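You operate a simulated robot arm through the tools that you are given. There is no shell and no other tool.

The job below is to be done with a simulated robot arm. You get a single attempt, and the scene is never put back.

Task
Roll both seals of the black sash flat, then latch its vent pane.
Fine: use the beige roller and put it back; hinged vent pane shut, then the red pane latch locked. Set down upright: beige roller. What is to be rubbed or washed off counts as gone when no trace of it is left.
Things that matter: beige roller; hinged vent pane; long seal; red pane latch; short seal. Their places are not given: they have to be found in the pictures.

The check looks at the end state, three seconds after you hand in, the way a careful person would. Anything else that was tipped, shoved, dropped, spilled or broken makes it a failure. A push-on lid holds only when it is set on centred and level and pressed home; a screw cap is set on level and turned clockwise until tight.

Robot
A 7-joint arm with a two-finger parallel gripper, fixed in place. Base frame: the origin is on the floor under the middle of its stand, x ahead of it, y to its left, z up. Lengths are in cm, angles in degrees, forces in N, time in s.
With the tool pointing down near the work surface it reaches from about 42 to 90 cm from the base axis. Its first joint turns from -143.0 to 143.0 degrees. Payload 3 kg.
Tool frame: the origin (TCP) lies between the finger pads and is the grasp point; the fingertips stand 3 cm ahead of it; z points along the fingers, y is the line along which they close. The gripper opens to 9.4 cm. The fingers are 2.8 cm wide and 1 cm thick; the gripper's body (5 by 9.6 cm) begins 5.5 cm behind the TCP.
Orientation is told as [roll, pitch, yaw] about the base's x, y, z axes, in that order, counted from this pose: with the fingers straight down and closing along the base's y, the tool's x points along the base's -x, its y along +y and its z along -z.

Tools
- The arm moves only by the tool move_arm. Its argument "rows" is a list of rows, each a list of 7 numbers: the shift along the base's x, y, z in cm, then the turn, a rotation vector about the base's x, y, z in degrees, then the finger opening in cm, from 0 to 9.4. In form: [[tx, ty, tz, wx, wy, wz, fingers], ...]. A call has 1 to 20 rows; each row shifts and turns the commanded pose from where the row before left it. A row lasts 0.2 s, in which the tool goes at most 5 cm and 8.6 degrees; a call with a longer step from one row to the next is refused whole, and so is a gripper value outside its range. Where a pose cannot be reached the arm comes as near as it can. A force on the tool above 60 N (or 10 N above the force at the start of the call, whichever is more), or a blocked arm, ends the call early, and 0.2 s more pass. Each finger travels about 7.2 cm/s and halts on what it meets, pressing with about 36 N; the grip force reading is that of the motor and also rises with nothing between the fingers. The clock runs only during rows and for 0.2 s after the last one: add rows that do not move to give the fingers time. It gives the time, the measured TCP pose, the force on the tool (base axes), the opening and the grip force at its end, in the units of the frame above (readings bear some noise), with the torque about the TCP (base axes, N m) and any sound that the robot's microphone picked up, and new pictures: "views" is both (left out), scene, wrist or none.
- Cameras (640 x 400 px; columns grow to the right, rows downward): "scene" is fixed at [22.09, -49.99, 145.48]; the picture's right is [0.85, -0.53, 0.00], its down [-0.23, -0.37, -0.90] and it looks along [0.48, 0.76, -0.44] (base axes); focal length 320 px, centre (320, 200). "wrist" rides on the gripper at [7.6, 1.4, -10.3] in the tool frame; the picture's right is [-0.18, 0.98, 0.00], its down [-0.75, -0.14, -0.64] and it looks along [-0.63, -0.12, 0.77] (tool axes); focal length 243 px, centre (320, 200).
- probe_pixels(camera, pixels): for up to 12 pixels [column, row] of the newest picture of that camera ("zoom" is the newest enlarged one), the place [x, y, z] in the base frame of the surface seen there, good to about 0.3 cm. No time passes.
- enlarge(camera, box): a new picture of the part [left, top, right, bottom] of that camera's present view, enlarged. No time passes.
- close_job(): hands the job in; it is judged then, once.

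Open the gripper and draw the arm clear of the work before you hand the job in, unless the task says otherwise.

The tools are called after ">>>" by a JSON object that holds its "method" and its "body". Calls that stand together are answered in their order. move_arm: Moves the arm, as the interface text tells. Its arguments: {"type":"object","properties":{"rows":{"type":"array","items":{"type":"array","items":{"type":"number"}}},"views":{"type":"string","enum":["both","scene","wrist","none"]}},"required":["rows"]} The other tools are called the same way: probe_pixels (camera, pixels) gives the place of the surface under pixels of a picture; enlarge (camera, box) takes an enlarged picture of a part of a camera's view; close_job () hands the job in.

At the start:

```text
time: 0.0
position: [53.24, 24.3, 123.33]
tool_rot: [0.0, 0.0, 0.0]
ft_force: [-0.2, -0.2, 0.0]
ft_torque: [0.0, 0.01, 0.03]
grip_width: 9.39
finger_force: 0.0
```

scene: 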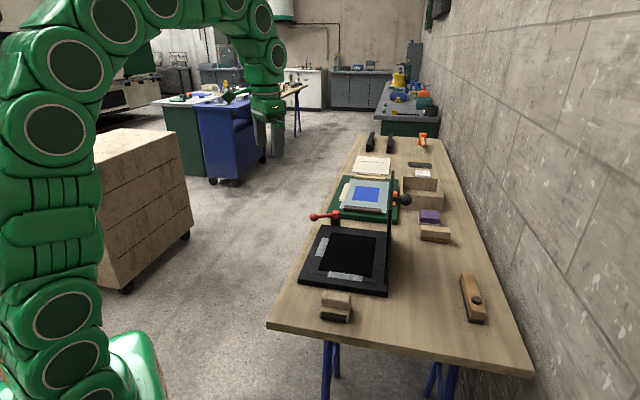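
wrist: 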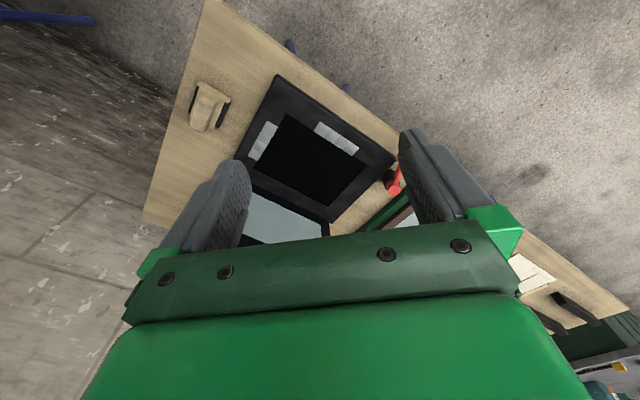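

The scene picture shows a bench with a black sash near (345,258), a roller-like block near (336,307) and other tools. I enlarge the parts around the sash to identify the pieces.

>>> {"method": "enlarge", "body": {"camera": "scene", "box": [260, 170, 420, 330]}}

>>> {"method": "enlarge", "body": {"camera": "wrist", "box": [150, 40, 430, 250]}}

>>> {"method": "enlarge", "body": {"camera": "scene", "box": [340, 120, 500, 330]}}

```text
2.50 times, centred on (340, 250) of scene
```

zoom: 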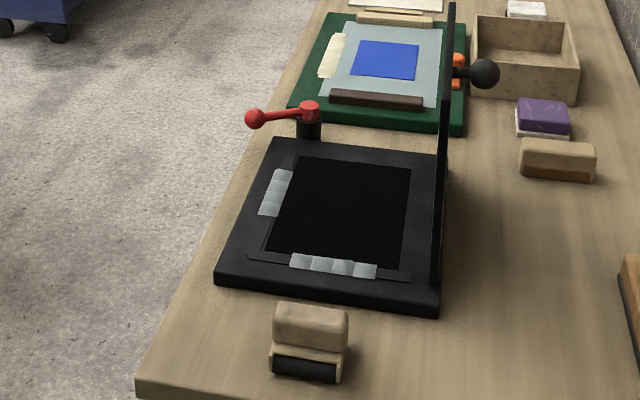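

```text
1.90 times, centred on (290, 145) of wrist
```

zoom: 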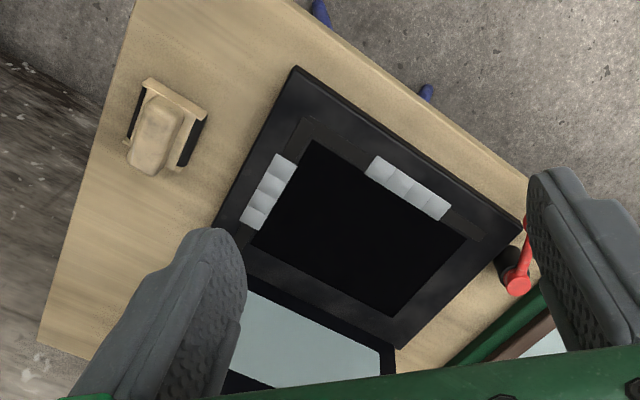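

```text
1.90 times, centred on (420, 225) of scene
```

zoom: 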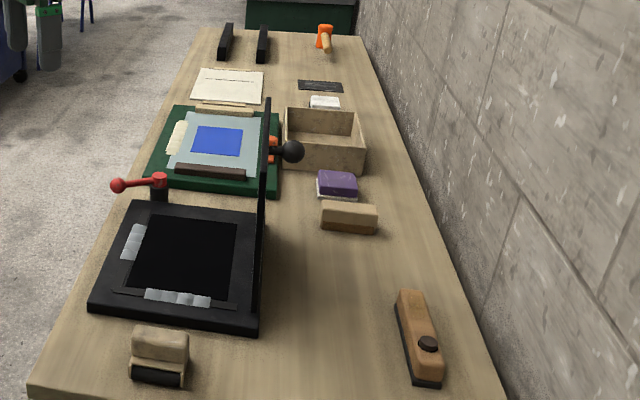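

The sash, roller (336,307), pane (standing at ~ (388,230)) with black knob (404,200), and red latch (320,216) are visible. I probe key points in the scene picture.

>>> {"method": "probe_pixels", "body": {"camera": "scene", "pixels": [[330, 296], [350, 298], [336, 302], [324, 319], [345, 323], [313, 284], [385, 293], [328, 227], [333, 275], [362, 279], [316, 255], [324, 239]]}}

>>> {"method": "probe_pixels", "body": {"camera": "scene", "pixels": [[405, 200], [397, 199], [313, 217], [324, 217], [337, 213], [337, 220], [388, 280], [390, 230], [392, 175], [345, 258], [300, 310], [430, 330]]}}

```text
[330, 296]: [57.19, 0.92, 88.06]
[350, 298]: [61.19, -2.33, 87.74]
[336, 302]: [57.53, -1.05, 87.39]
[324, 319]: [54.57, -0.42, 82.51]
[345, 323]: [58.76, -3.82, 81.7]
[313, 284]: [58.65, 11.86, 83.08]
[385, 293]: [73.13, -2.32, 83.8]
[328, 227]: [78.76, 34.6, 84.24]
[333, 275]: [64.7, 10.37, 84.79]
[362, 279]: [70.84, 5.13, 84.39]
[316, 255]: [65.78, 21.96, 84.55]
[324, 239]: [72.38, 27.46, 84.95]
```

```text
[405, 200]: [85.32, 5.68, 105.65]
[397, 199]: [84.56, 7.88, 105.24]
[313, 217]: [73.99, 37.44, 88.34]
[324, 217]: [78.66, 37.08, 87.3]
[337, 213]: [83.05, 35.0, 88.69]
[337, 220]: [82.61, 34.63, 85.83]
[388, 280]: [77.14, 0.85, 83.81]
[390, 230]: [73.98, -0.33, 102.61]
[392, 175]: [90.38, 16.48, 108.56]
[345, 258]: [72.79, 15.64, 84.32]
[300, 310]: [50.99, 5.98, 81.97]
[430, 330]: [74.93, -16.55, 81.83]
```

I look closer at the roller and the sash in the wrist view.

>>> {"method": "enlarge", "body": {"camera": "wrist", "box": [180, 70, 250, 140]}}

>>> {"method": "enlarge", "body": {"camera": "scene", "box": [310, 280, 370, 330]}}

>>> {"method": "probe_pixels", "body": {"camera": "wrist", "pixels": [[277, 75], [396, 156], [331, 222], [236, 157], [264, 126], [254, 160], [318, 123], [355, 155], [309, 160], [193, 85], [227, 100], [205, 100]]}}

```text
5.71 times, centred on (215, 105) of wrist
```

zoom: 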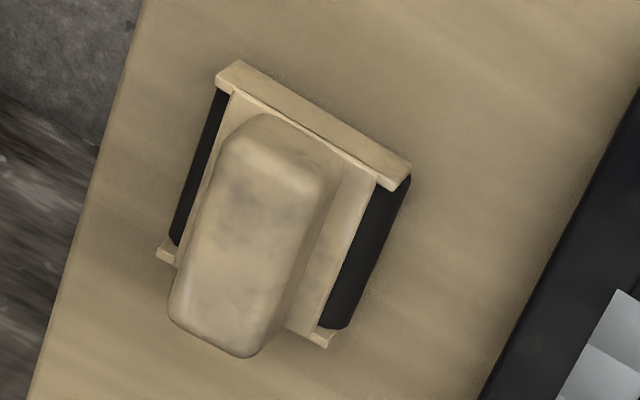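

```text
8.00 times, centred on (340, 305) of scene
```

zoom: 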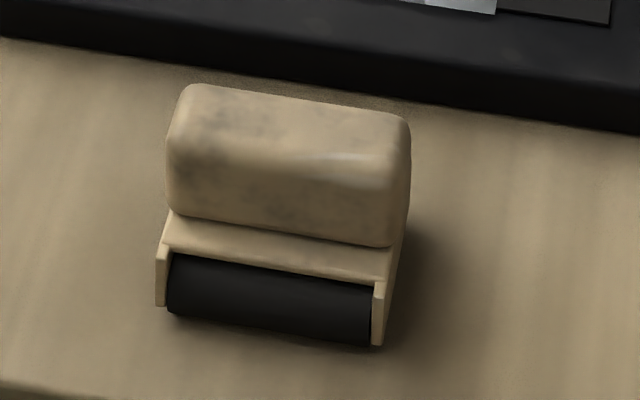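

```text
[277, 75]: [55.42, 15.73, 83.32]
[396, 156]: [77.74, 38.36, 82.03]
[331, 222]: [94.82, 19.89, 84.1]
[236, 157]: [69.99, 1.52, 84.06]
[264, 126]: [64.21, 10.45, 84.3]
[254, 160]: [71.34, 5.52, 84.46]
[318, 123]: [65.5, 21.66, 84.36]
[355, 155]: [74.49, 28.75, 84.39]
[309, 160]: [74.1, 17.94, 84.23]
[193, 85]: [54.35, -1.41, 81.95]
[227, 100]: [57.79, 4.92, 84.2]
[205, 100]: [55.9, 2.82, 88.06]
```

The roller has a beige handle block on top and a black cylinder below. I probe the handle's corners and the roller's ends to get its exact position and heading.

>>> {"method": "probe_pixels", "body": {"camera": "zoom", "pixels": [[195, 95], [400, 125], [175, 150], [395, 190], [290, 120], [178, 225], [395, 260], [160, 275], [378, 315], [175, 305], [365, 340], [280, 250]]}}

>>> {"method": "probe_pixels", "body": {"camera": "wrist", "pixels": [[206, 93], [217, 99], [198, 124], [208, 131], [212, 110], [202, 118], [199, 82], [230, 100], [237, 109], [219, 126], [190, 98], [186, 112]]}}

```text
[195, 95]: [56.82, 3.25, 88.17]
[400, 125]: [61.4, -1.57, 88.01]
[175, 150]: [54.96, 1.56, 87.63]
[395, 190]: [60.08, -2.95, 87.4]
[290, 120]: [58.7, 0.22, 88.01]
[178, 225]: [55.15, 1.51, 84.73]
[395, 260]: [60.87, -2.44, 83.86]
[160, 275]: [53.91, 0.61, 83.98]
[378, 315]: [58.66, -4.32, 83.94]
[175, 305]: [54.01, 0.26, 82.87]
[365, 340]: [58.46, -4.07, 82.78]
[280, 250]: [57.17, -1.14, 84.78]
```

```text
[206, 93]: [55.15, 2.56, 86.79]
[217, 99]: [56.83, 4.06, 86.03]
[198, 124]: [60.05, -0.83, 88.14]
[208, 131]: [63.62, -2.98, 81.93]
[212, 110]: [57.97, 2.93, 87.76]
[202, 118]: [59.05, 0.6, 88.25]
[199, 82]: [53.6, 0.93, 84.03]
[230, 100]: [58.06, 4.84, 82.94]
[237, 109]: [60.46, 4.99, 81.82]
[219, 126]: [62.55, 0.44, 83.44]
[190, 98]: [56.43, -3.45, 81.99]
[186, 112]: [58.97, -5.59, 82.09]
```

The handle lies along about −45° heading, centred near (58.2, 0.1), top at z≈88.2, table at 82. I move above it, turning the tool −45° so the fingers close across the handle's narrow side, and look again from there.

>>> {"method": "move_arm", "body": {"rows": [[0.62, -3.02, -2.9, 0, 0, -5.625, 9.4], [0.62, -3.02, -2.9, 0, 0, -5.625, 9.4], [0.62, -3.02, -2.9, 0, 0, -5.625, 9.4], [0.62, -3.02, -2.9, 0, 0, -5.625, 9.4], [0.62, -3.02, -2.9, 0, 0, -5.625, 9.4], [0.62, -3.02, -2.9, 0, 0, -5.625, 9.4], [0.62, -3.02, -2.9, 0, 0, -5.625, 9.4], [0.62, -3.02, -2.9, 0, 0, -5.625, 9.4]]}}

```text
time: 1.8
position: [58.38, -0.08, 99.93]
tool_rot: [-0.1, 0.0, -45.0]
ft_force: [0.9, 0.3, -0.3]
ft_torque: [0.02, 0.0, -0.01]
grip_width: 9.39
finger_force: 0.0
```

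scene: 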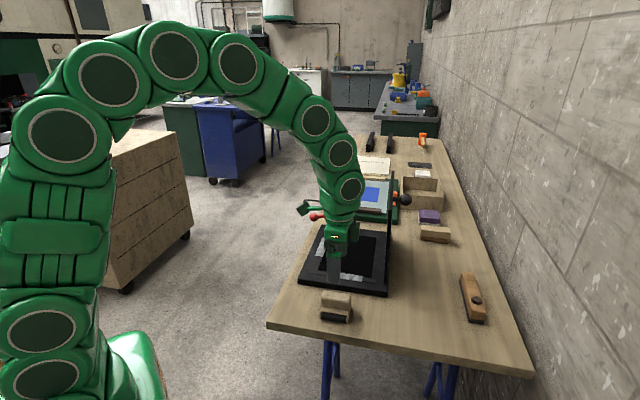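
wrist: 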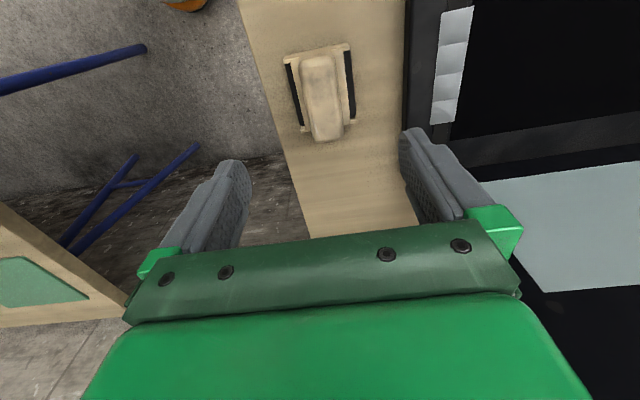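

The handle shows at (322,98) in the wrist view, sitting between the fingers' line. I enlarge and probe its edges.

>>> {"method": "enlarge", "body": {"camera": "wrist", "box": [270, 30, 370, 150]}}

>>> {"method": "probe_pixels", "body": {"camera": "wrist", "pixels": [[304, 58], [333, 56], [313, 135], [342, 130], [318, 60], [325, 110], [288, 62], [350, 45], [300, 130], [354, 122], [455, 12], [445, 122]]}}

```text
3.33 times, centred on (320, 90) of wrist
```

zoom: 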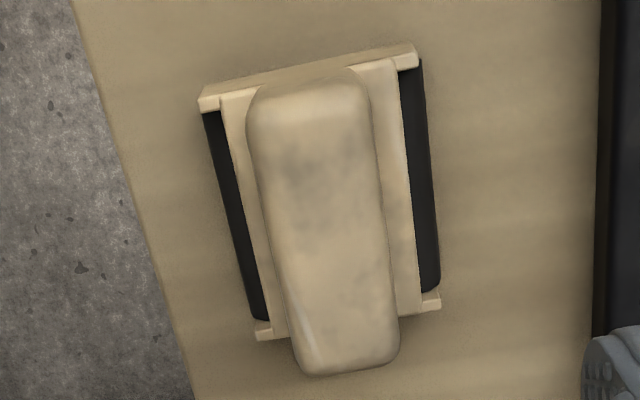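

```text
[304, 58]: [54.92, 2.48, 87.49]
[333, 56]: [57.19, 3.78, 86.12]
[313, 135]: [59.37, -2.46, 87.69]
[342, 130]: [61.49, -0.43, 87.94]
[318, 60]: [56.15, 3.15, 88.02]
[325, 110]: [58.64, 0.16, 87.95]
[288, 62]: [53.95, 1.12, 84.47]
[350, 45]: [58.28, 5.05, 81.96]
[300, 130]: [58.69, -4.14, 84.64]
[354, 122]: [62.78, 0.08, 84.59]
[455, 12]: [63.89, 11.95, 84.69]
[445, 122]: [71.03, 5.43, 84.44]
```

The handle is centred at about (58.35, 0.45) with its top at 88 and the base plate at 84.7. I lower so the fingertips stop just above the plate (TCP z≈88.2) before closing.

>>> {"method": "move_arm", "body": {"rows": [[0, 0.25, -3.5, 0, 0, -0.5, 9.4], [0, 0.25, -3.5, 0, 0, -0.5, 9.4], [0, 0, -3.0, 0, 0, 0, 9.4], [0, 0, -1.7, 0, 0, 0, 9.4], [0, 0, 0, 0, 0, 0, 9.4]], "views": "both"}}

```text
time: 3.0
position: [58.22, 0.52, 88.23]
tool_rot: [0.0, 0.0, -45.9]
ft_force: [0.9, 0.2, 0.0]
ft_torque: [0.0, -0.02, 0.0]
grip_width: 9.41
finger_force: 0.0
```

scene: 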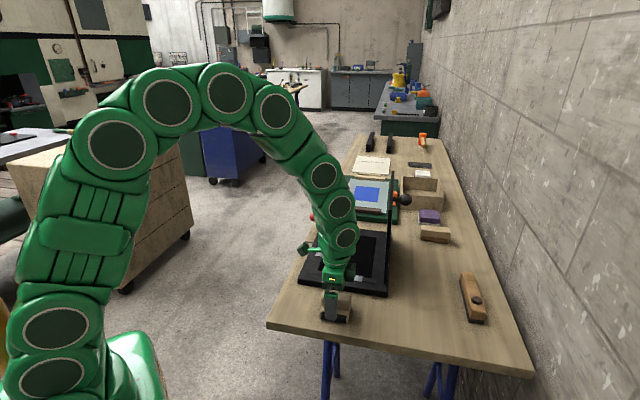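
wrist: 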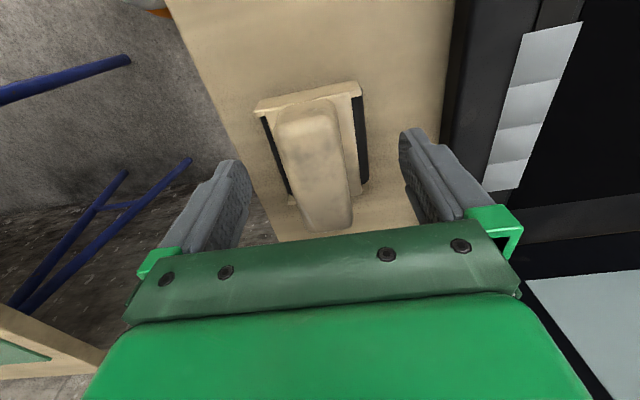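

The handle lies between the open fingers (tips near (240,165) and (405,140)). I check with an enlarged scene view before closing.

>>> {"method": "enlarge", "body": {"camera": "scene", "box": [290, 230, 390, 330]}}

>>> {"method": "probe_pixels", "body": {"camera": "wrist", "pixels": [[283, 125], [277, 150], [345, 140], [351, 190], [300, 215], [312, 165], [240, 175], [412, 150], [282, 112], [340, 108], [303, 228], [345, 222]]}}

```text
4.00 times, centred on (340, 280) of scene
```

zoom: 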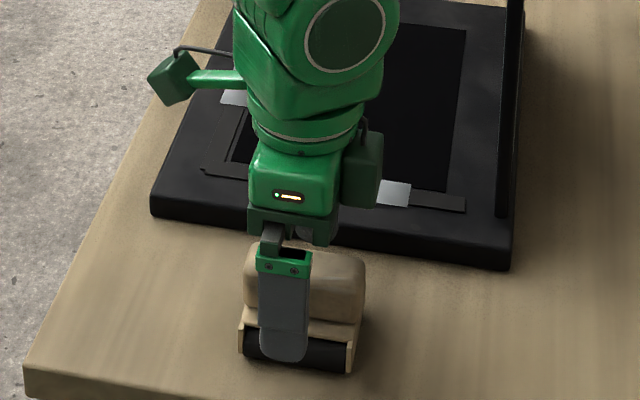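

```text
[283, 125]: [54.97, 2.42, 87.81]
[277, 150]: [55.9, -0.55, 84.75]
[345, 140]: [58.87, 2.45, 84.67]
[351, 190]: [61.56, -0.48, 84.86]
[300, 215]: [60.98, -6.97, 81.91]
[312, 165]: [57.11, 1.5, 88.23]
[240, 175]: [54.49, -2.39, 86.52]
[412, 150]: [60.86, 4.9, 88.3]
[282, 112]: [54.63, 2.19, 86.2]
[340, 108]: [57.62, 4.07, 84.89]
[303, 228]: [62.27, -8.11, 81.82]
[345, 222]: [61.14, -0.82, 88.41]
```

The fingers straddle the handle centrally. I close on it and let the grip settle.

>>> {"method": "move_arm", "body": {"rows": [[0, 0, 0, 0, 0, 0, 0], [0, 0, 0, 0, 0, 0, 0], [0, 0, 0, 0, 0, 0, 0], [0, 0, 0, 0, 0, 0, 0], [0, 0, 0, 0, 0, 0, 0]], "views": "both"}}

```text
time: 4.2
position: [58.16, 0.61, 88.29]
tool_rot: [0.1, 0.0, -45.9]
ft_force: [-0.5, 0.5, 0.5]
ft_torque: [-0.02, 0.01, -0.01]
grip_width: 3.57
finger_force: 35.6
```

scene: 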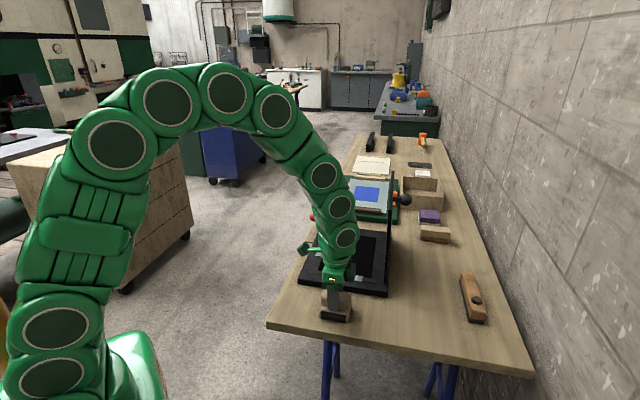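
wrist: 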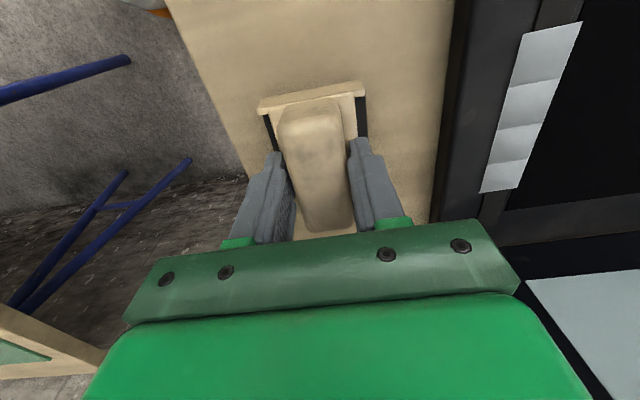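

The grip holds at 3.57 cm; home pose of the roller is TCP (58.16, 0.61, 88.29), yaw −45.9. I probe the near seal in this view, (530,110), for its exact outline and enlarge it.

>>> {"method": "probe_pixels", "body": {"camera": "wrist", "pixels": [[524, 38], [578, 26], [484, 188], [516, 184], [545, 60], [525, 105], [510, 145], [500, 172], [505, 60], [590, 100], [480, 205], [465, 100]]}}

>>> {"method": "enlarge", "body": {"camera": "wrist", "box": [440, 0, 640, 210]}}

```text
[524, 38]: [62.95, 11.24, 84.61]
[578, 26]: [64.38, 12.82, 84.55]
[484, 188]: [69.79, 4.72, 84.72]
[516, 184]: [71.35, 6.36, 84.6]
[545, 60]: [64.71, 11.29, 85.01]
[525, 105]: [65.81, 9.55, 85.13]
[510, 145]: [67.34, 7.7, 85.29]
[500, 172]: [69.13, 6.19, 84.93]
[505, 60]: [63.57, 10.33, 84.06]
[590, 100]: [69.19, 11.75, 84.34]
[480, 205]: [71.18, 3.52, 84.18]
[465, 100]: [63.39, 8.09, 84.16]
```

```text
1.90 times, centred on (540, 105) of wrist
```

zoom: 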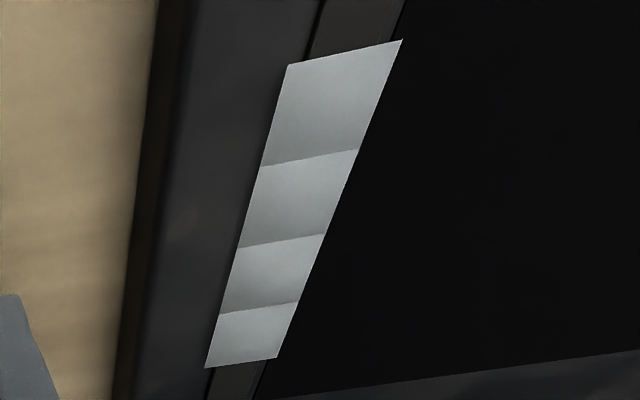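

The near seal spans about (62.95,11.24)–(71.35,6.36), centred (67.1,8.8), with its top wavy up to 85.3. I lift the roller and move to a viewpoint of the left seal.

>>> {"method": "move_arm", "body": {"rows": [[0, 0, 2, 0, 0, 0, 0], [0, 0, 3, 0, 0, 0, 0], [0, 0, 4, 0, 0, 0, 0], [0, 0, 3.5, 0, 0, 0, 0], [0.33, 4.2, 0, 0, 0, 0, 0], [0.33, 4.2, 0, 0, 0, 0, 0], [0.33, 4.2, 0, 0, 0, 0, 0], [0.33, 4.2, 0, 0, 0, 0, 0], [0.33, 4.2, 0, 0, 0, 0, 0], [0.33, 4.2, 0, 0, 0, 0, 0], [0.33, 4.2, 0, 0, 0, 0, 0], [0.33, 4.2, 0, 0, 0, 0, 0], [0, 0, 0, 0, 0, 0, 0]], "views": "both"}}

```text
time: 7.0
position: [60.81, 34.26, 100.81]
tool_rot: [0.1, 0.0, -45.9]
ft_force: [-0.2, 0.6, -0.1]
ft_torque: [0.0, -0.05, -0.01]
grip_width: 3.57
finger_force: 36.0
```

scene: 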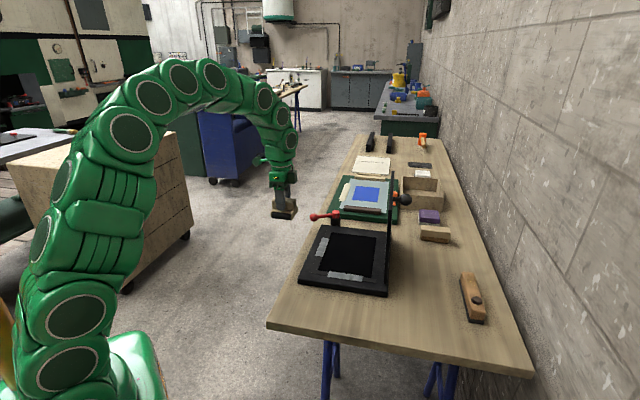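
wrist: 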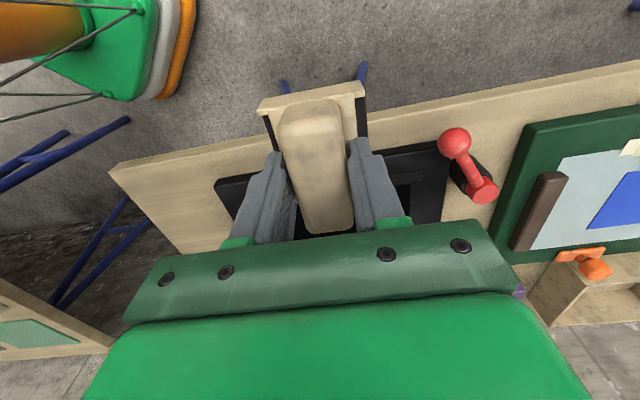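

The roller hangs firmly; it blocks seal B from the wrist, but the scene view is clear now. I enlarge the sash and latch in the scene picture.

>>> {"method": "enlarge", "body": {"camera": "scene", "box": [295, 205, 395, 300]}}

>>> {"method": "probe_pixels", "body": {"camera": "wrist", "pixels": [[455, 142], [468, 165], [483, 190], [462, 183], [215, 183], [110, 170], [430, 190], [447, 145], [500, 100], [520, 250]]}}

```text
4.21 times, centred on (345, 252) of scene
```

zoom: 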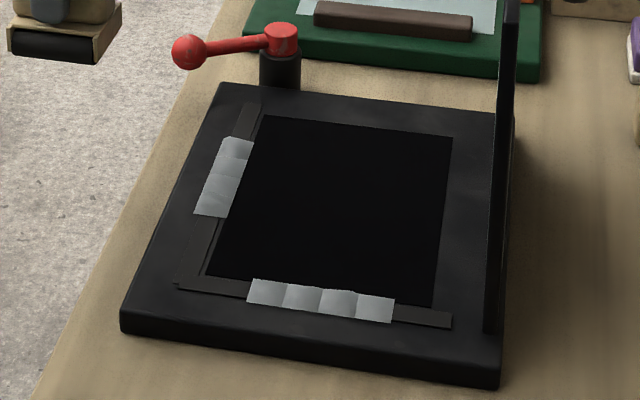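

```text
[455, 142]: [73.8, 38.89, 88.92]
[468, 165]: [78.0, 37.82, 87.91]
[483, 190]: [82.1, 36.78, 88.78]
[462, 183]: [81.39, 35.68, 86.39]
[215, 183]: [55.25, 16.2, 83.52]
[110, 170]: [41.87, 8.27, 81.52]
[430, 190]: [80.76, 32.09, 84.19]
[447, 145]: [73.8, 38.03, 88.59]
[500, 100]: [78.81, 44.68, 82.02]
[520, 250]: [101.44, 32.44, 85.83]
```

I probe the corners of both seals, the frame corners and the pane edges in this enlarged picture.

>>> {"method": "probe_pixels", "body": {"camera": "zoom", "pixels": [[230, 140], [251, 143], [197, 211], [222, 214], [250, 286], [392, 299], [250, 301], [390, 319], [224, 178], [320, 298], [122, 318], [500, 370]]}}

>>> {"method": "probe_pixels", "body": {"camera": "zoom", "pixels": [[219, 85], [250, 105], [176, 283], [450, 320], [487, 330], [500, 200], [508, 20], [508, 90], [283, 42], [283, 30], [280, 75], [187, 50]]}}

```text
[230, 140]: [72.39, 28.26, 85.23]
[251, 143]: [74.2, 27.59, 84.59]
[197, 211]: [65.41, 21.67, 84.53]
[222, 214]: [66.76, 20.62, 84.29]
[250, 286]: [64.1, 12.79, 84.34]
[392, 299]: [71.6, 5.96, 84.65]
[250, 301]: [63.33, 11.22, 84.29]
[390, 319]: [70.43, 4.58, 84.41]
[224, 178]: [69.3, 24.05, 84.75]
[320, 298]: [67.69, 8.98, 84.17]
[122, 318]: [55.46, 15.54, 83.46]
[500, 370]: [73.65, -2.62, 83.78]
```

```text
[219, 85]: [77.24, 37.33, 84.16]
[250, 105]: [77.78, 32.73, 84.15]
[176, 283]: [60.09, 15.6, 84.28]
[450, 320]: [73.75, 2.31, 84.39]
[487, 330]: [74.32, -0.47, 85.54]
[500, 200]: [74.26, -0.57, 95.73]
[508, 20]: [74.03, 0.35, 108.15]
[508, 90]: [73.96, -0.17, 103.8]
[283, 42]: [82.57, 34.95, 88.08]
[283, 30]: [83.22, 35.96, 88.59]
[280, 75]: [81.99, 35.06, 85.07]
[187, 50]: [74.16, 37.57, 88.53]
```

Sash frame: origin corner (55.4,15.65), edges at ±45°. Seal B (left) covers u 2.9–4.7, v 11.2–21.5; seal A (near) covers u 8.4–18.2, v 2.4–4.5. I move the roller above the start of seal B, at (63.4,18.26), and lower to just over the frame.

>>> {"method": "move_arm", "body": {"rows": [[0.65, -4.0, 0, 0, 0, 0.9, 0], [0.65, -4.0, 0, 0, 0, 0, 0], [0.65, -4.0, 0, 0, 0, 0, 0], [0.63, -4.0, 0, 0, 0, 0, 0], [0, 0, -4, 0, 0, 0, 0], [0, 0, -3, 0, 0, 0, 0], [0, 0, -1.5, 0, 0, 0, 0], [0, 0, 0, 0, 0, 0, 0]], "views": "both"}}

```text
time: 8.8
position: [63.43, 18.18, 92.54]
tool_rot: [0.0, 0.0, -45.0]
ft_force: [0.1, 0.0, -1.3]
ft_torque: [-0.03, 0.01, 0.01]
grip_width: 3.58
finger_force: 36.3
```

scene: 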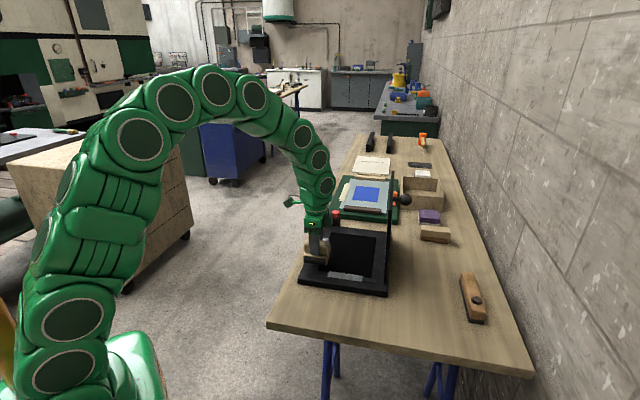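
wrist: 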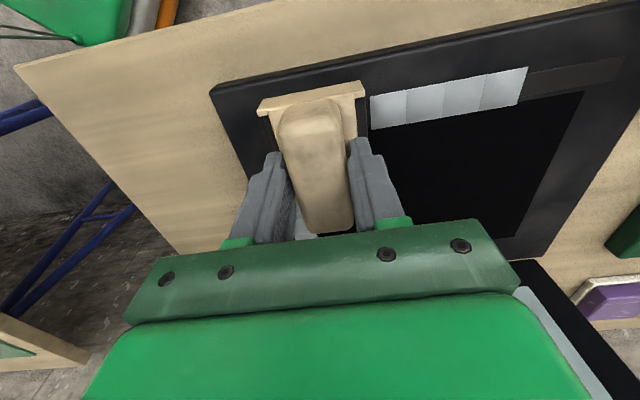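

The roller hangs just above the frame with seal B ahead at (450,95). I probe the seal corners and roller edges here to check the sideways alignment.

>>> {"method": "probe_pixels", "body": {"camera": "wrist", "pixels": [[374, 101], [374, 124], [522, 72], [517, 102], [450, 95], [262, 104], [358, 88], [290, 115], [345, 222], [365, 120], [230, 100], [600, 70]]}}

>>> {"method": "enlarge", "body": {"camera": "scene", "box": [280, 200, 380, 300]}}

```text
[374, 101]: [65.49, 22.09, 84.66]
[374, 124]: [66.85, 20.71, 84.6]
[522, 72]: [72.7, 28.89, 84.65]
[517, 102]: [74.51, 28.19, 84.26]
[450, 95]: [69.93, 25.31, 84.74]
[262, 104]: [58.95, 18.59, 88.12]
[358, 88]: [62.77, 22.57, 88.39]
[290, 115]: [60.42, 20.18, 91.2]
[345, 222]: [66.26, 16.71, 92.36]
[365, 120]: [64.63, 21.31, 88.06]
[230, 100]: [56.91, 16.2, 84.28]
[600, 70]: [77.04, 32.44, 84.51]
```

```text
4.00 times, centred on (330, 250) of scene
```

zoom: 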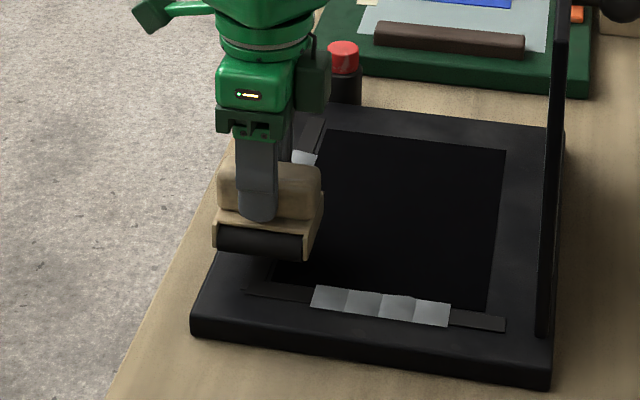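

The roller is centred over seal B's line (roller u 0.3–7.1, seal 2.7–4.6). I lower gently until the roller touches the frame and read the force.

>>> {"method": "move_arm", "body": {"rows": [[0, 0, -0.8, 0, 0, 0, 0], [0, 0, -0.6, 0, 0, 0, 0], [0, 0, -0.4, 0, 0, 0, 0], [0, 0, -0.2, 0, 0, 0, 0], [0, 0, 0, 0, 0, 0, 0]], "views": "none"}}

```text
time: 10.0
position: [63.48, 18.17, 90.58]
tool_rot: [0.1, 0.0, -45.0]
ft_force: [-3.0, -1.1, 18.5]
ft_torque: [0.11, 0.18, -0.01]
grip_width: 3.57
finger_force: 35.5
```

Contact: 18.5 N upward at z 90.58. I roll along v (+x,+y equally) slowly, watching the force as the roller goes on to the seal.

>>> {"method": "move_arm", "body": {"rows": [[0.55, 0.55, 0, 0, 0, 0, 0], [0.55, 0.55, 0, 0, 0, 0, 0], [0.55, 0.55, 0, 0, 0, 0, 0], [0.55, 0.55, 0, 0, 0, 0, 0], [0.55, 0.55, 0, 0, 0, 0, 0], [0.55, 0.55, 0, 0, 0, 0, 0]], "views": "both"}}

```text
time: 11.4
position: [66.82, 21.51, 90.4]
tool_rot: [0.0, -0.1, -45.0]
ft_force: [-2.5, -1.4, 8.7]
ft_torque: [0.19, 0.16, 0.1]
grip_width: 3.57
finger_force: 36.1
```

scene: 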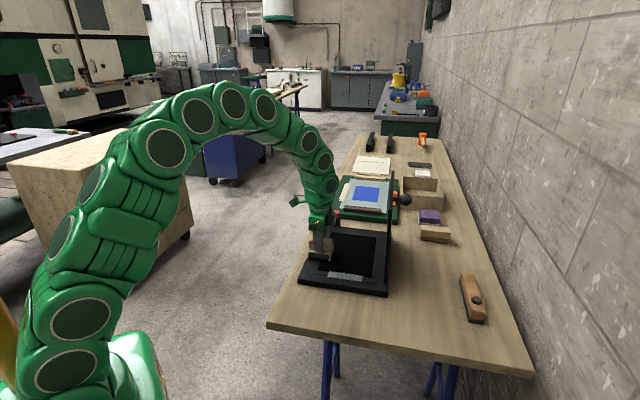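
wrist: 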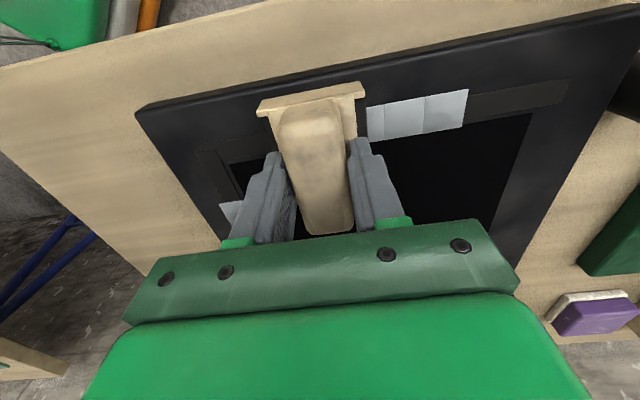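

Force is 8.7 N and the roller is on the seal's first half (about 3 segments left ahead at (415,115)). I press 0.1 cm more and roll on to v≈24.5, just past the seal's far end.

>>> {"method": "move_arm", "body": {"rows": [[0.56, 0.59, -0.1, 0, 0, 0, 0], [0.56, 0.59, 0, 0, 0, 0, 0], [0.56, 0.59, 0, 0, 0, 0, 0], [0.56, 0.59, 0, 0, 0, 0, 0], [0.56, 0.59, 0, 0, 0, 0, 0], [0.56, 0.59, 0, 0, 0, 0, 0], [0.56, 0.59, 0, 0, 0, 0, 0], [0, 0, 0, 0, 0, 0, 0]], "views": "both"}}

```text
time: 13.2
position: [70.67, 25.67, 90.26]
tool_rot: [0.0, 0.1, -45.1]
ft_force: [-0.5, -1.9, 5.4]
ft_torque: [0.04, 0.03, 0.03]
grip_width: 3.57
finger_force: 35.8
```

scene: 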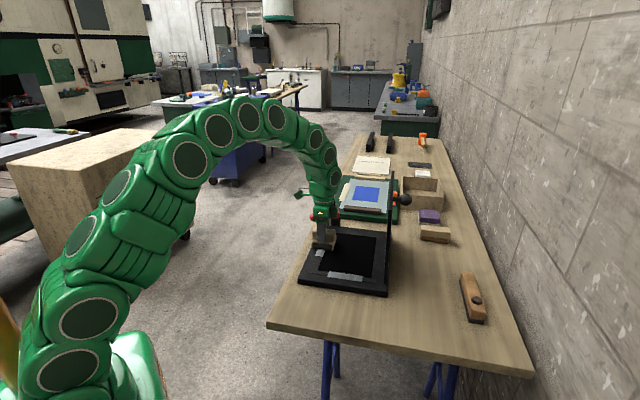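
wrist: 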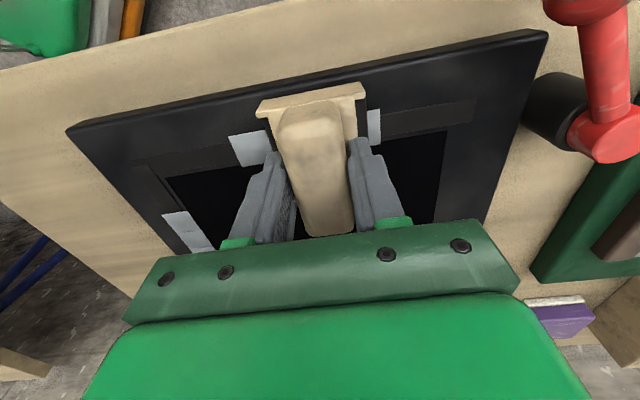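

Behind the roller a light patch still shows at (250,148). I enlarge it to see whether it has been flattened.

>>> {"method": "enlarge", "body": {"camera": "wrist", "box": [210, 100, 410, 220]}}

>>> {"method": "enlarge", "body": {"camera": "scene", "box": [295, 215, 375, 295]}}

>>> {"method": "probe_pixels", "body": {"camera": "wrist", "pixels": [[235, 142], [262, 135], [240, 162], [250, 150], [258, 155], [190, 165], [374, 112], [374, 140]]}}

```text
3.20 times, centred on (310, 160) of wrist
```

zoom: 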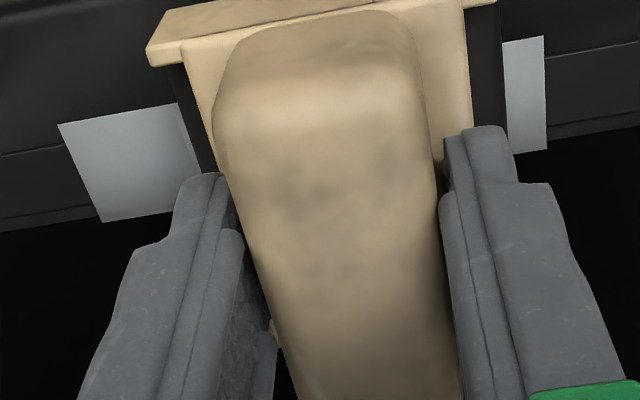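

```text
5.00 times, centred on (335, 255) of scene
```

zoom: 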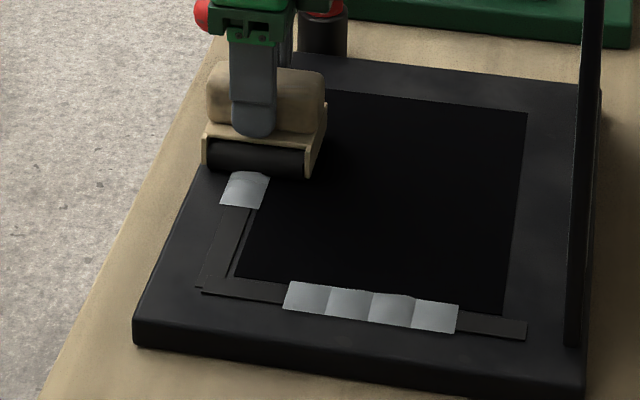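

```text
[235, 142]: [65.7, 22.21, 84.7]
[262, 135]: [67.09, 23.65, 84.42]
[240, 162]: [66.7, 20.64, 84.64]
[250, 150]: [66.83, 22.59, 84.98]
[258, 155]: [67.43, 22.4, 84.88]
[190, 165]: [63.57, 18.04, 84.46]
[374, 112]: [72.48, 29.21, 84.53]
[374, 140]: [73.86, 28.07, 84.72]
```

The first segment is still bulged, so 5–9 N is too light. I press harder in small steps and read the force.

>>> {"method": "move_arm", "body": {"rows": [[0, 0, -0.1, 0, 0, 0, 0], [0, 0, -0.1, 0, 0, 0, 0], [0, 0, 0, 0, 0, 0, 0]], "views": "none"}}

```text
time: 14.0
position: [70.66, 25.68, 90.14]
tool_rot: [0.0, 0.0, -45.1]
ft_force: [-3.5, -3.0, 25.4]
ft_torque: [-0.05, -0.01, -0.01]
grip_width: 3.57
finger_force: 36.1
```

Now 25 N. I roll back along −v over the first half of the seal and check.

>>> {"method": "move_arm", "body": {"rows": [[-0.5, -0.5, 0, 0, 0, 0, 0], [-0.5, -0.5, 0, 0, 0, 0, 0], [-0.5, -0.5, 0, 0, 0, 0, 0], [-0.5, -0.5, 0, 0, 0, 0, 0], [-0.5, -0.5, 0, 0, 0, 0, 0], [-0.5, -0.5, 0, 0, 0, 0, 0]], "views": "wrist"}}

```text
time: 15.4
position: [67.76, 22.69, 90.02]
tool_rot: [0.0, 0.1, -45.0]
ft_force: [5.4, 4.5, 19.4]
ft_torque: [-0.02, -0.08, 0.02]
grip_width: 3.55
finger_force: 35.6
```

wrist: 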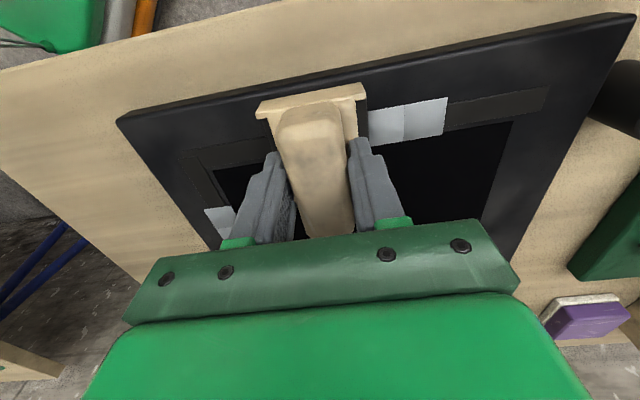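

Force stays about 19 N. I continue rolling back to before the seal's start.

>>> {"method": "move_arm", "body": {"rows": [[-0.5, -0.5, 0, 0, 0, 0, 0], [-0.5, -0.5, 0, 0, 0, 0, 0], [-0.5, -0.5, 0, 0, 0, 0, 0], [-0.5, -0.5, 0, 0, 0, 0, 0], [-0.5, -0.5, 0, 0, 0, 0, 0], [-0.5, -0.5, 0, 0, 0, 0, 0], [-0.5, -0.5, 0, 0, 0, 0, 0], [-0.5, -0.5, 0, 0, 0, 0, 0], [-0.5, -0.5, 0, 0, 0, 0, 0]], "views": "wrist"}}

>>> {"method": "enlarge", "body": {"camera": "wrist", "box": [340, 50, 560, 170]}}

```text
time: 17.4
position: [63.16, 18.23, 90.05]
tool_rot: [-0.1, 0.1, -45.0]
ft_force: [-0.8, 0.0, -1.1]
ft_torque: [0.03, 0.0, 0.04]
grip_width: 3.57
finger_force: 36.4
```

wrist: 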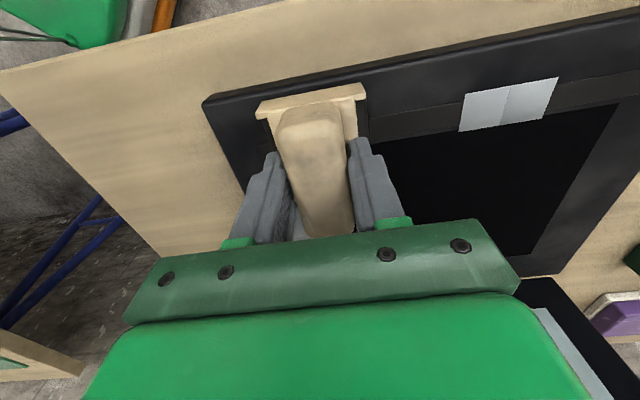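

```text
2.91 times, centred on (450, 110) of wrist
```

zoom: 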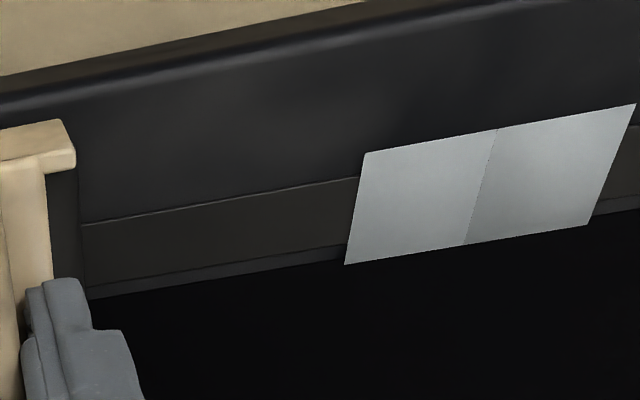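

Segments 1 and 2 are gone after the ~20 N pass; segments 3–4 remain at (508,103). Force is now near zero, so I press a little more in small steps.

>>> {"method": "move_arm", "body": {"rows": [[0, 0, -0.1, 0, 0, 0, 0], [0, 0, -0.1, 0, 0, 0, 0], [0, 0, 0, 0, 0, 0, 0]], "views": "none"}}

```text
time: 18.2
position: [63.13, 18.01, 89.94]
tool_rot: [0.1, 0.0, -45.0]
ft_force: [-6.9, -3.9, 39.1]
ft_torque: [-0.16, 0.28, -0.06]
grip_width: 3.57
finger_force: 35.5
```

39 N is more than needed; I ease 0.06 cm and roll forward with checks.

>>> {"method": "move_arm", "body": {"rows": [[0, 0, 0.06, 0, 0, 0, 0], [0.5, 0.5, 0, 0, 0, 0, 0], [0.5, 0.5, 0, 0, 0, 0, 0], [0.5, 0.5, 0, 0, 0, 0, 0], [0.5, 0.5, 0, 0, 0, 0, 0], [0.5, 0.5, 0, 0, 0, 0, 0], [0.5, 0.5, 0, 0, 0, 0, 0], [0.5, 0.5, 0, 0, 0, 0, 0], [0.5, 0.5, 0, 0, 0, 0, 0]], "views": "none"}}

```text
time: 20.2
position: [67.18, 22.24, 89.96]
tool_rot: [0.2, 0.0, -44.9]
ft_force: [-12.7, -11.6, 48.8]
ft_torque: [-0.39, 0.4, 0.02]
grip_width: 3.62
finger_force: 36.3
```

Force rose to 49 N; I ease 0.12 cm and continue forward over segments 3 and 4.

>>> {"method": "move_arm", "body": {"rows": [[0, 0, 0.12, 0, 0, 0, 0], [0.4, 0.4, 0, 0, 0, 0, 0], [0.4, 0.4, 0, 0, 0, 0, 0], [0.4, 0.4, 0, 0, 0, 0, 0], [0.4, 0.4, 0, 0, 0, 0, 0]], "views": "none"}}

```text
time: 21.4
position: [68.63, 23.84, 90.02]
tool_rot: [0.0, 0.0, -45.0]
ft_force: [-3.1, -1.0, 9.4]
ft_torque: [0.07, -0.03, 0.03]
grip_width: 3.57
finger_force: 36.2
```

Down to 9 N; I press 0.07 cm again and go on in short steps.

>>> {"method": "move_arm", "body": {"rows": [[0, 0, -0.07, 0, 0, 0, 0], [0.4, 0.4, 0, 0, 0, 0, 0], [0.4, 0.4, 0, 0, 0, 0, 0], [0.4, 0.4, 0, 0, 0, 0, 0], [0.4, 0.4, 0, 0, 0, 0, 0]], "views": "none"}}

```text
time: 22.6
position: [70.46, 25.39, 90.1]
tool_rot: [0.1, 0.0, -45.0]
ft_force: [-3.4, -4.8, 19.0]
ft_torque: [-0.19, 0.16, 0.07]
grip_width: 3.58
finger_force: 36.2
```

19 N is good here (v≈17.5). I continue forward with this pressing height.

>>> {"method": "move_arm", "body": {"rows": [[0, 0, -0.03, 0, 0, 0, 0], [0.4, 0.4, 0, 0, 0, 0, 0], [0.4, 0.4, 0, 0, 0, 0, 0], [0.4, 0.4, 0, 0, 0, 0, 0], [0.4, 0.4, 0, 0, 0, 0, 0]], "views": "none"}}

```text
time: 23.8
position: [71.81, 27.06, 90.07]
tool_rot: [0.1, 0.0, -45.0]
ft_force: [-5.3, -5.2, 19.8]
ft_torque: [-0.17, 0.13, -0.04]
grip_width: 3.58
finger_force: 35.9
```

Still about 20 N at v≈19.7. I go on to just past the seal's far end.

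>>> {"method": "move_arm", "body": {"rows": [[0.4, 0.4, 0, 0, 0, 0, 0], [0.4, 0.4, 0, 0, 0, 0, 0], [0.4, 0.4, 0, 0, 0, 0, 0], [0.4, 0.4, 0, 0, 0, 0, 0]], "views": "both"}}

```text
time: 24.8
position: [73.54, 28.53, 89.99]
tool_rot: [0.0, 0.0, -45.0]
ft_force: [-7.6, -9.3, 32.0]
ft_torque: [-0.36, 0.03, -0.11]
grip_width: 3.56
finger_force: 36.1
```

scene: 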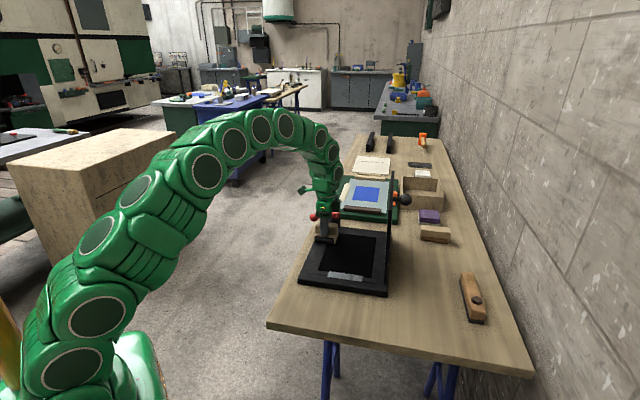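
wrist: 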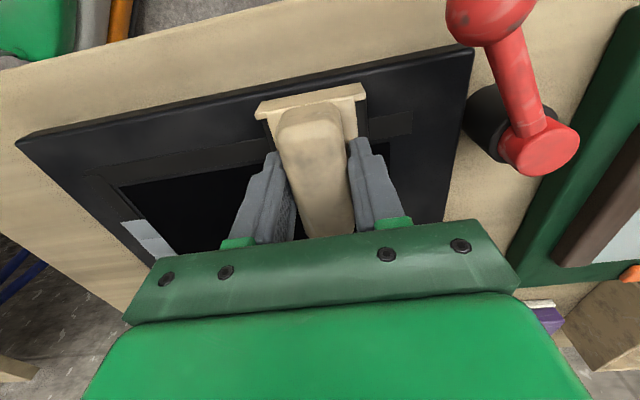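

Everything behind the roller is dark now; the last segment is under it. I ease a touch and roll 2 cm more, then lift to look.

>>> {"method": "move_arm", "body": {"rows": [[0, 0, 0.05, 0, 0, 0, 0], [0.4, 0.4, 0, 0, 0, 0, 0], [0.4, 0.4, 0, 0, 0, 0, 0], [0.4, 0.4, 0, 0, 0, 0, 0]], "views": "both"}}

```text
time: 25.8
position: [74.71, 29.73, 90.0]
tool_rot: [0.0, -0.1, -44.9]
ft_force: [-4.7, -4.2, 14.6]
ft_torque: [-0.06, 0.05, 0.01]
grip_width: 3.55
finger_force: 36.1
```

scene: 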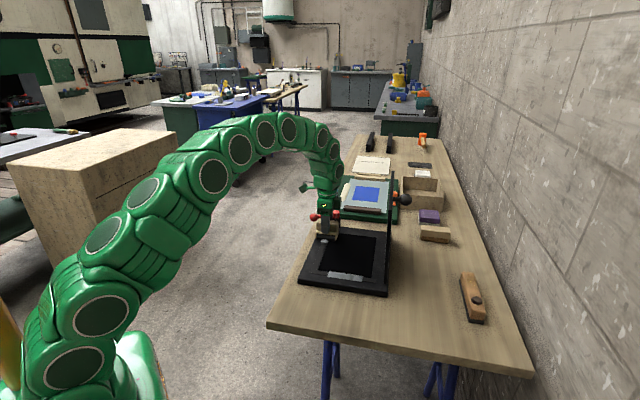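
wrist: 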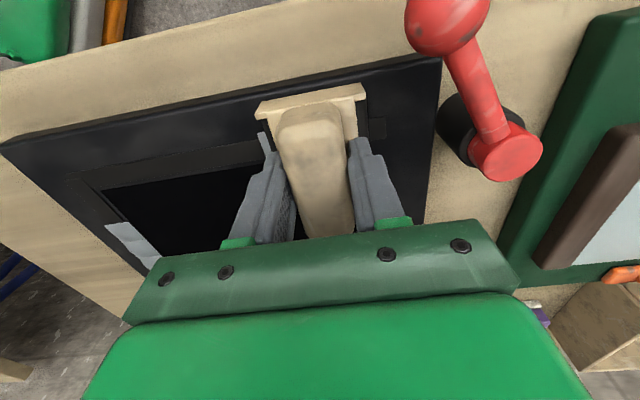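

A light bit still shows at (265,143). I enlarge to inspect it.

>>> {"method": "enlarge", "body": {"camera": "wrist", "box": [210, 100, 330, 200]}}

>>> {"method": "enlarge", "body": {"camera": "scene", "box": [295, 215, 375, 295]}}

>>> {"method": "probe_pixels", "body": {"camera": "wrist", "pixels": [[262, 137], [268, 148], [440, 20], [510, 150], [470, 140], [455, 110]]}}

```text
4.00 times, centred on (270, 150) of wrist
```

zoom: 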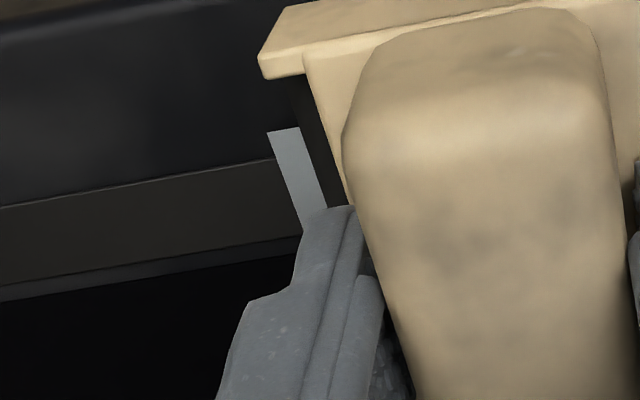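

```text
5.00 times, centred on (335, 255) of scene
```

zoom: 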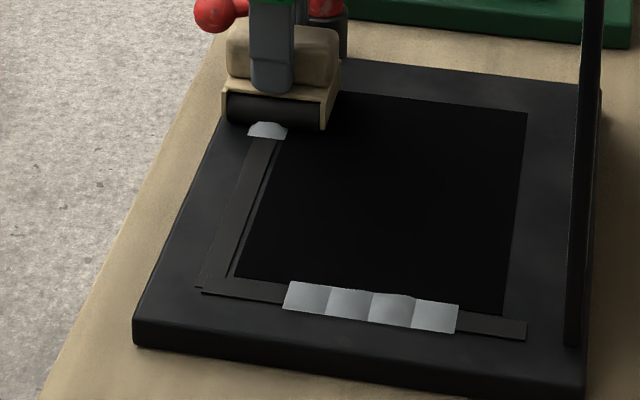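

```text
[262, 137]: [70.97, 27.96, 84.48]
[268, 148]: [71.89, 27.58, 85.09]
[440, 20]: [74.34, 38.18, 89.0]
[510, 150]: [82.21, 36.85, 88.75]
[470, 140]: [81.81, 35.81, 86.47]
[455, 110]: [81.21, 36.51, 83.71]
```

Segment 4 (v≈19.7–22) remains. I set the pressing force near 25 N and roll back over it.

>>> {"method": "move_arm", "body": {"rows": [[0, 0, -0.06, 0, 0, 0, 0], [-0.4, -0.4, 0, 0, 0, 0, 0], [-0.4, -0.4, 0, 0, 0, 0, 0], [-0.4, -0.4, 0, 0, 0, 0, 0]], "views": "none"}}

```text
time: 26.8
position: [73.56, 28.53, 90.05]
tool_rot: [0.1, 0.1, -45.0]
ft_force: [9.1, 7.2, 29.7]
ft_torque: [0.25, -0.08, -0.06]
grip_width: 3.55
finger_force: 35.4
```

30 N; I continue back over the segment.

>>> {"method": "move_arm", "body": {"rows": [[-0.4, -0.4, 0, 0, 0, 0, 0], [-0.4, -0.4, 0, 0, 0, 0, 0], [-0.4, -0.4, 0, 0, 0, 0, 0], [-0.4, -0.4, 0, 0, 0, 0, 0]], "views": "none"}}

```text
time: 27.8
position: [71.85, 26.98, 89.93]
tool_rot: [0.0, 0.0, -45.0]
ft_force: [5.6, 4.8, 25.8]
ft_torque: [0.07, -0.16, -0.03]
grip_width: 3.57
finger_force: 35.8
```

>>> {"method": "move_arm", "body": {"rows": [[-0.4, -0.4, 0, 0, 0, 0, 0], [-0.4, -0.4, 0, 0, 0, 0, 0], [-0.4, -0.4, 0, 0, 0, 0, 0], [-0.4, -0.4, 0, 0, 0, 0, 0], [-0.4, -0.4, 0, 0, 0, 0, 0], [-0.4, -0.4, 0, 0, 0, 0, 0]], "views": "both"}}

```text
time: 29.2
position: [69.42, 24.59, 89.99]
tool_rot: [0.1, -0.1, -45.0]
ft_force: [7.8, 8.0, 34.1]
ft_torque: [0.09, -0.27, 0.07]
grip_width: 3.57
finger_force: 36.4
```

scene: 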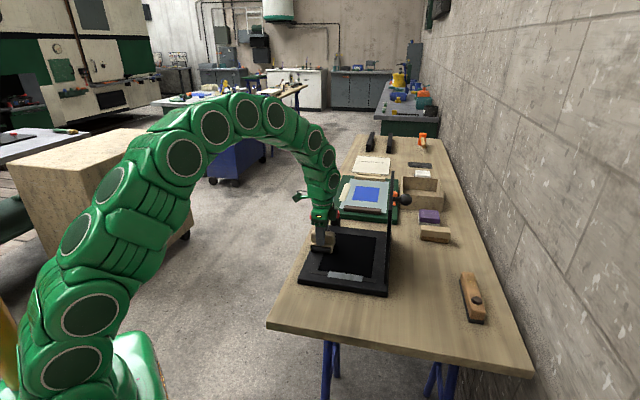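
wrist: 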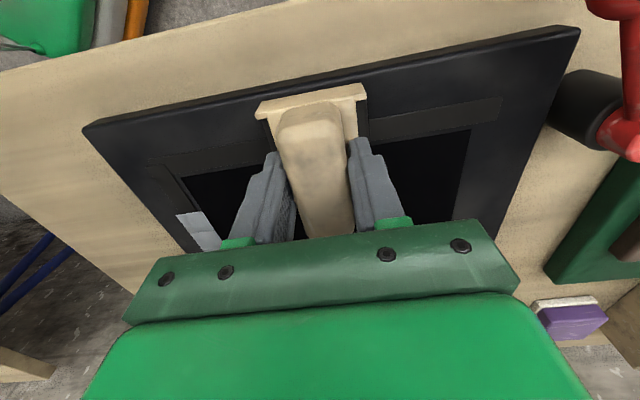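

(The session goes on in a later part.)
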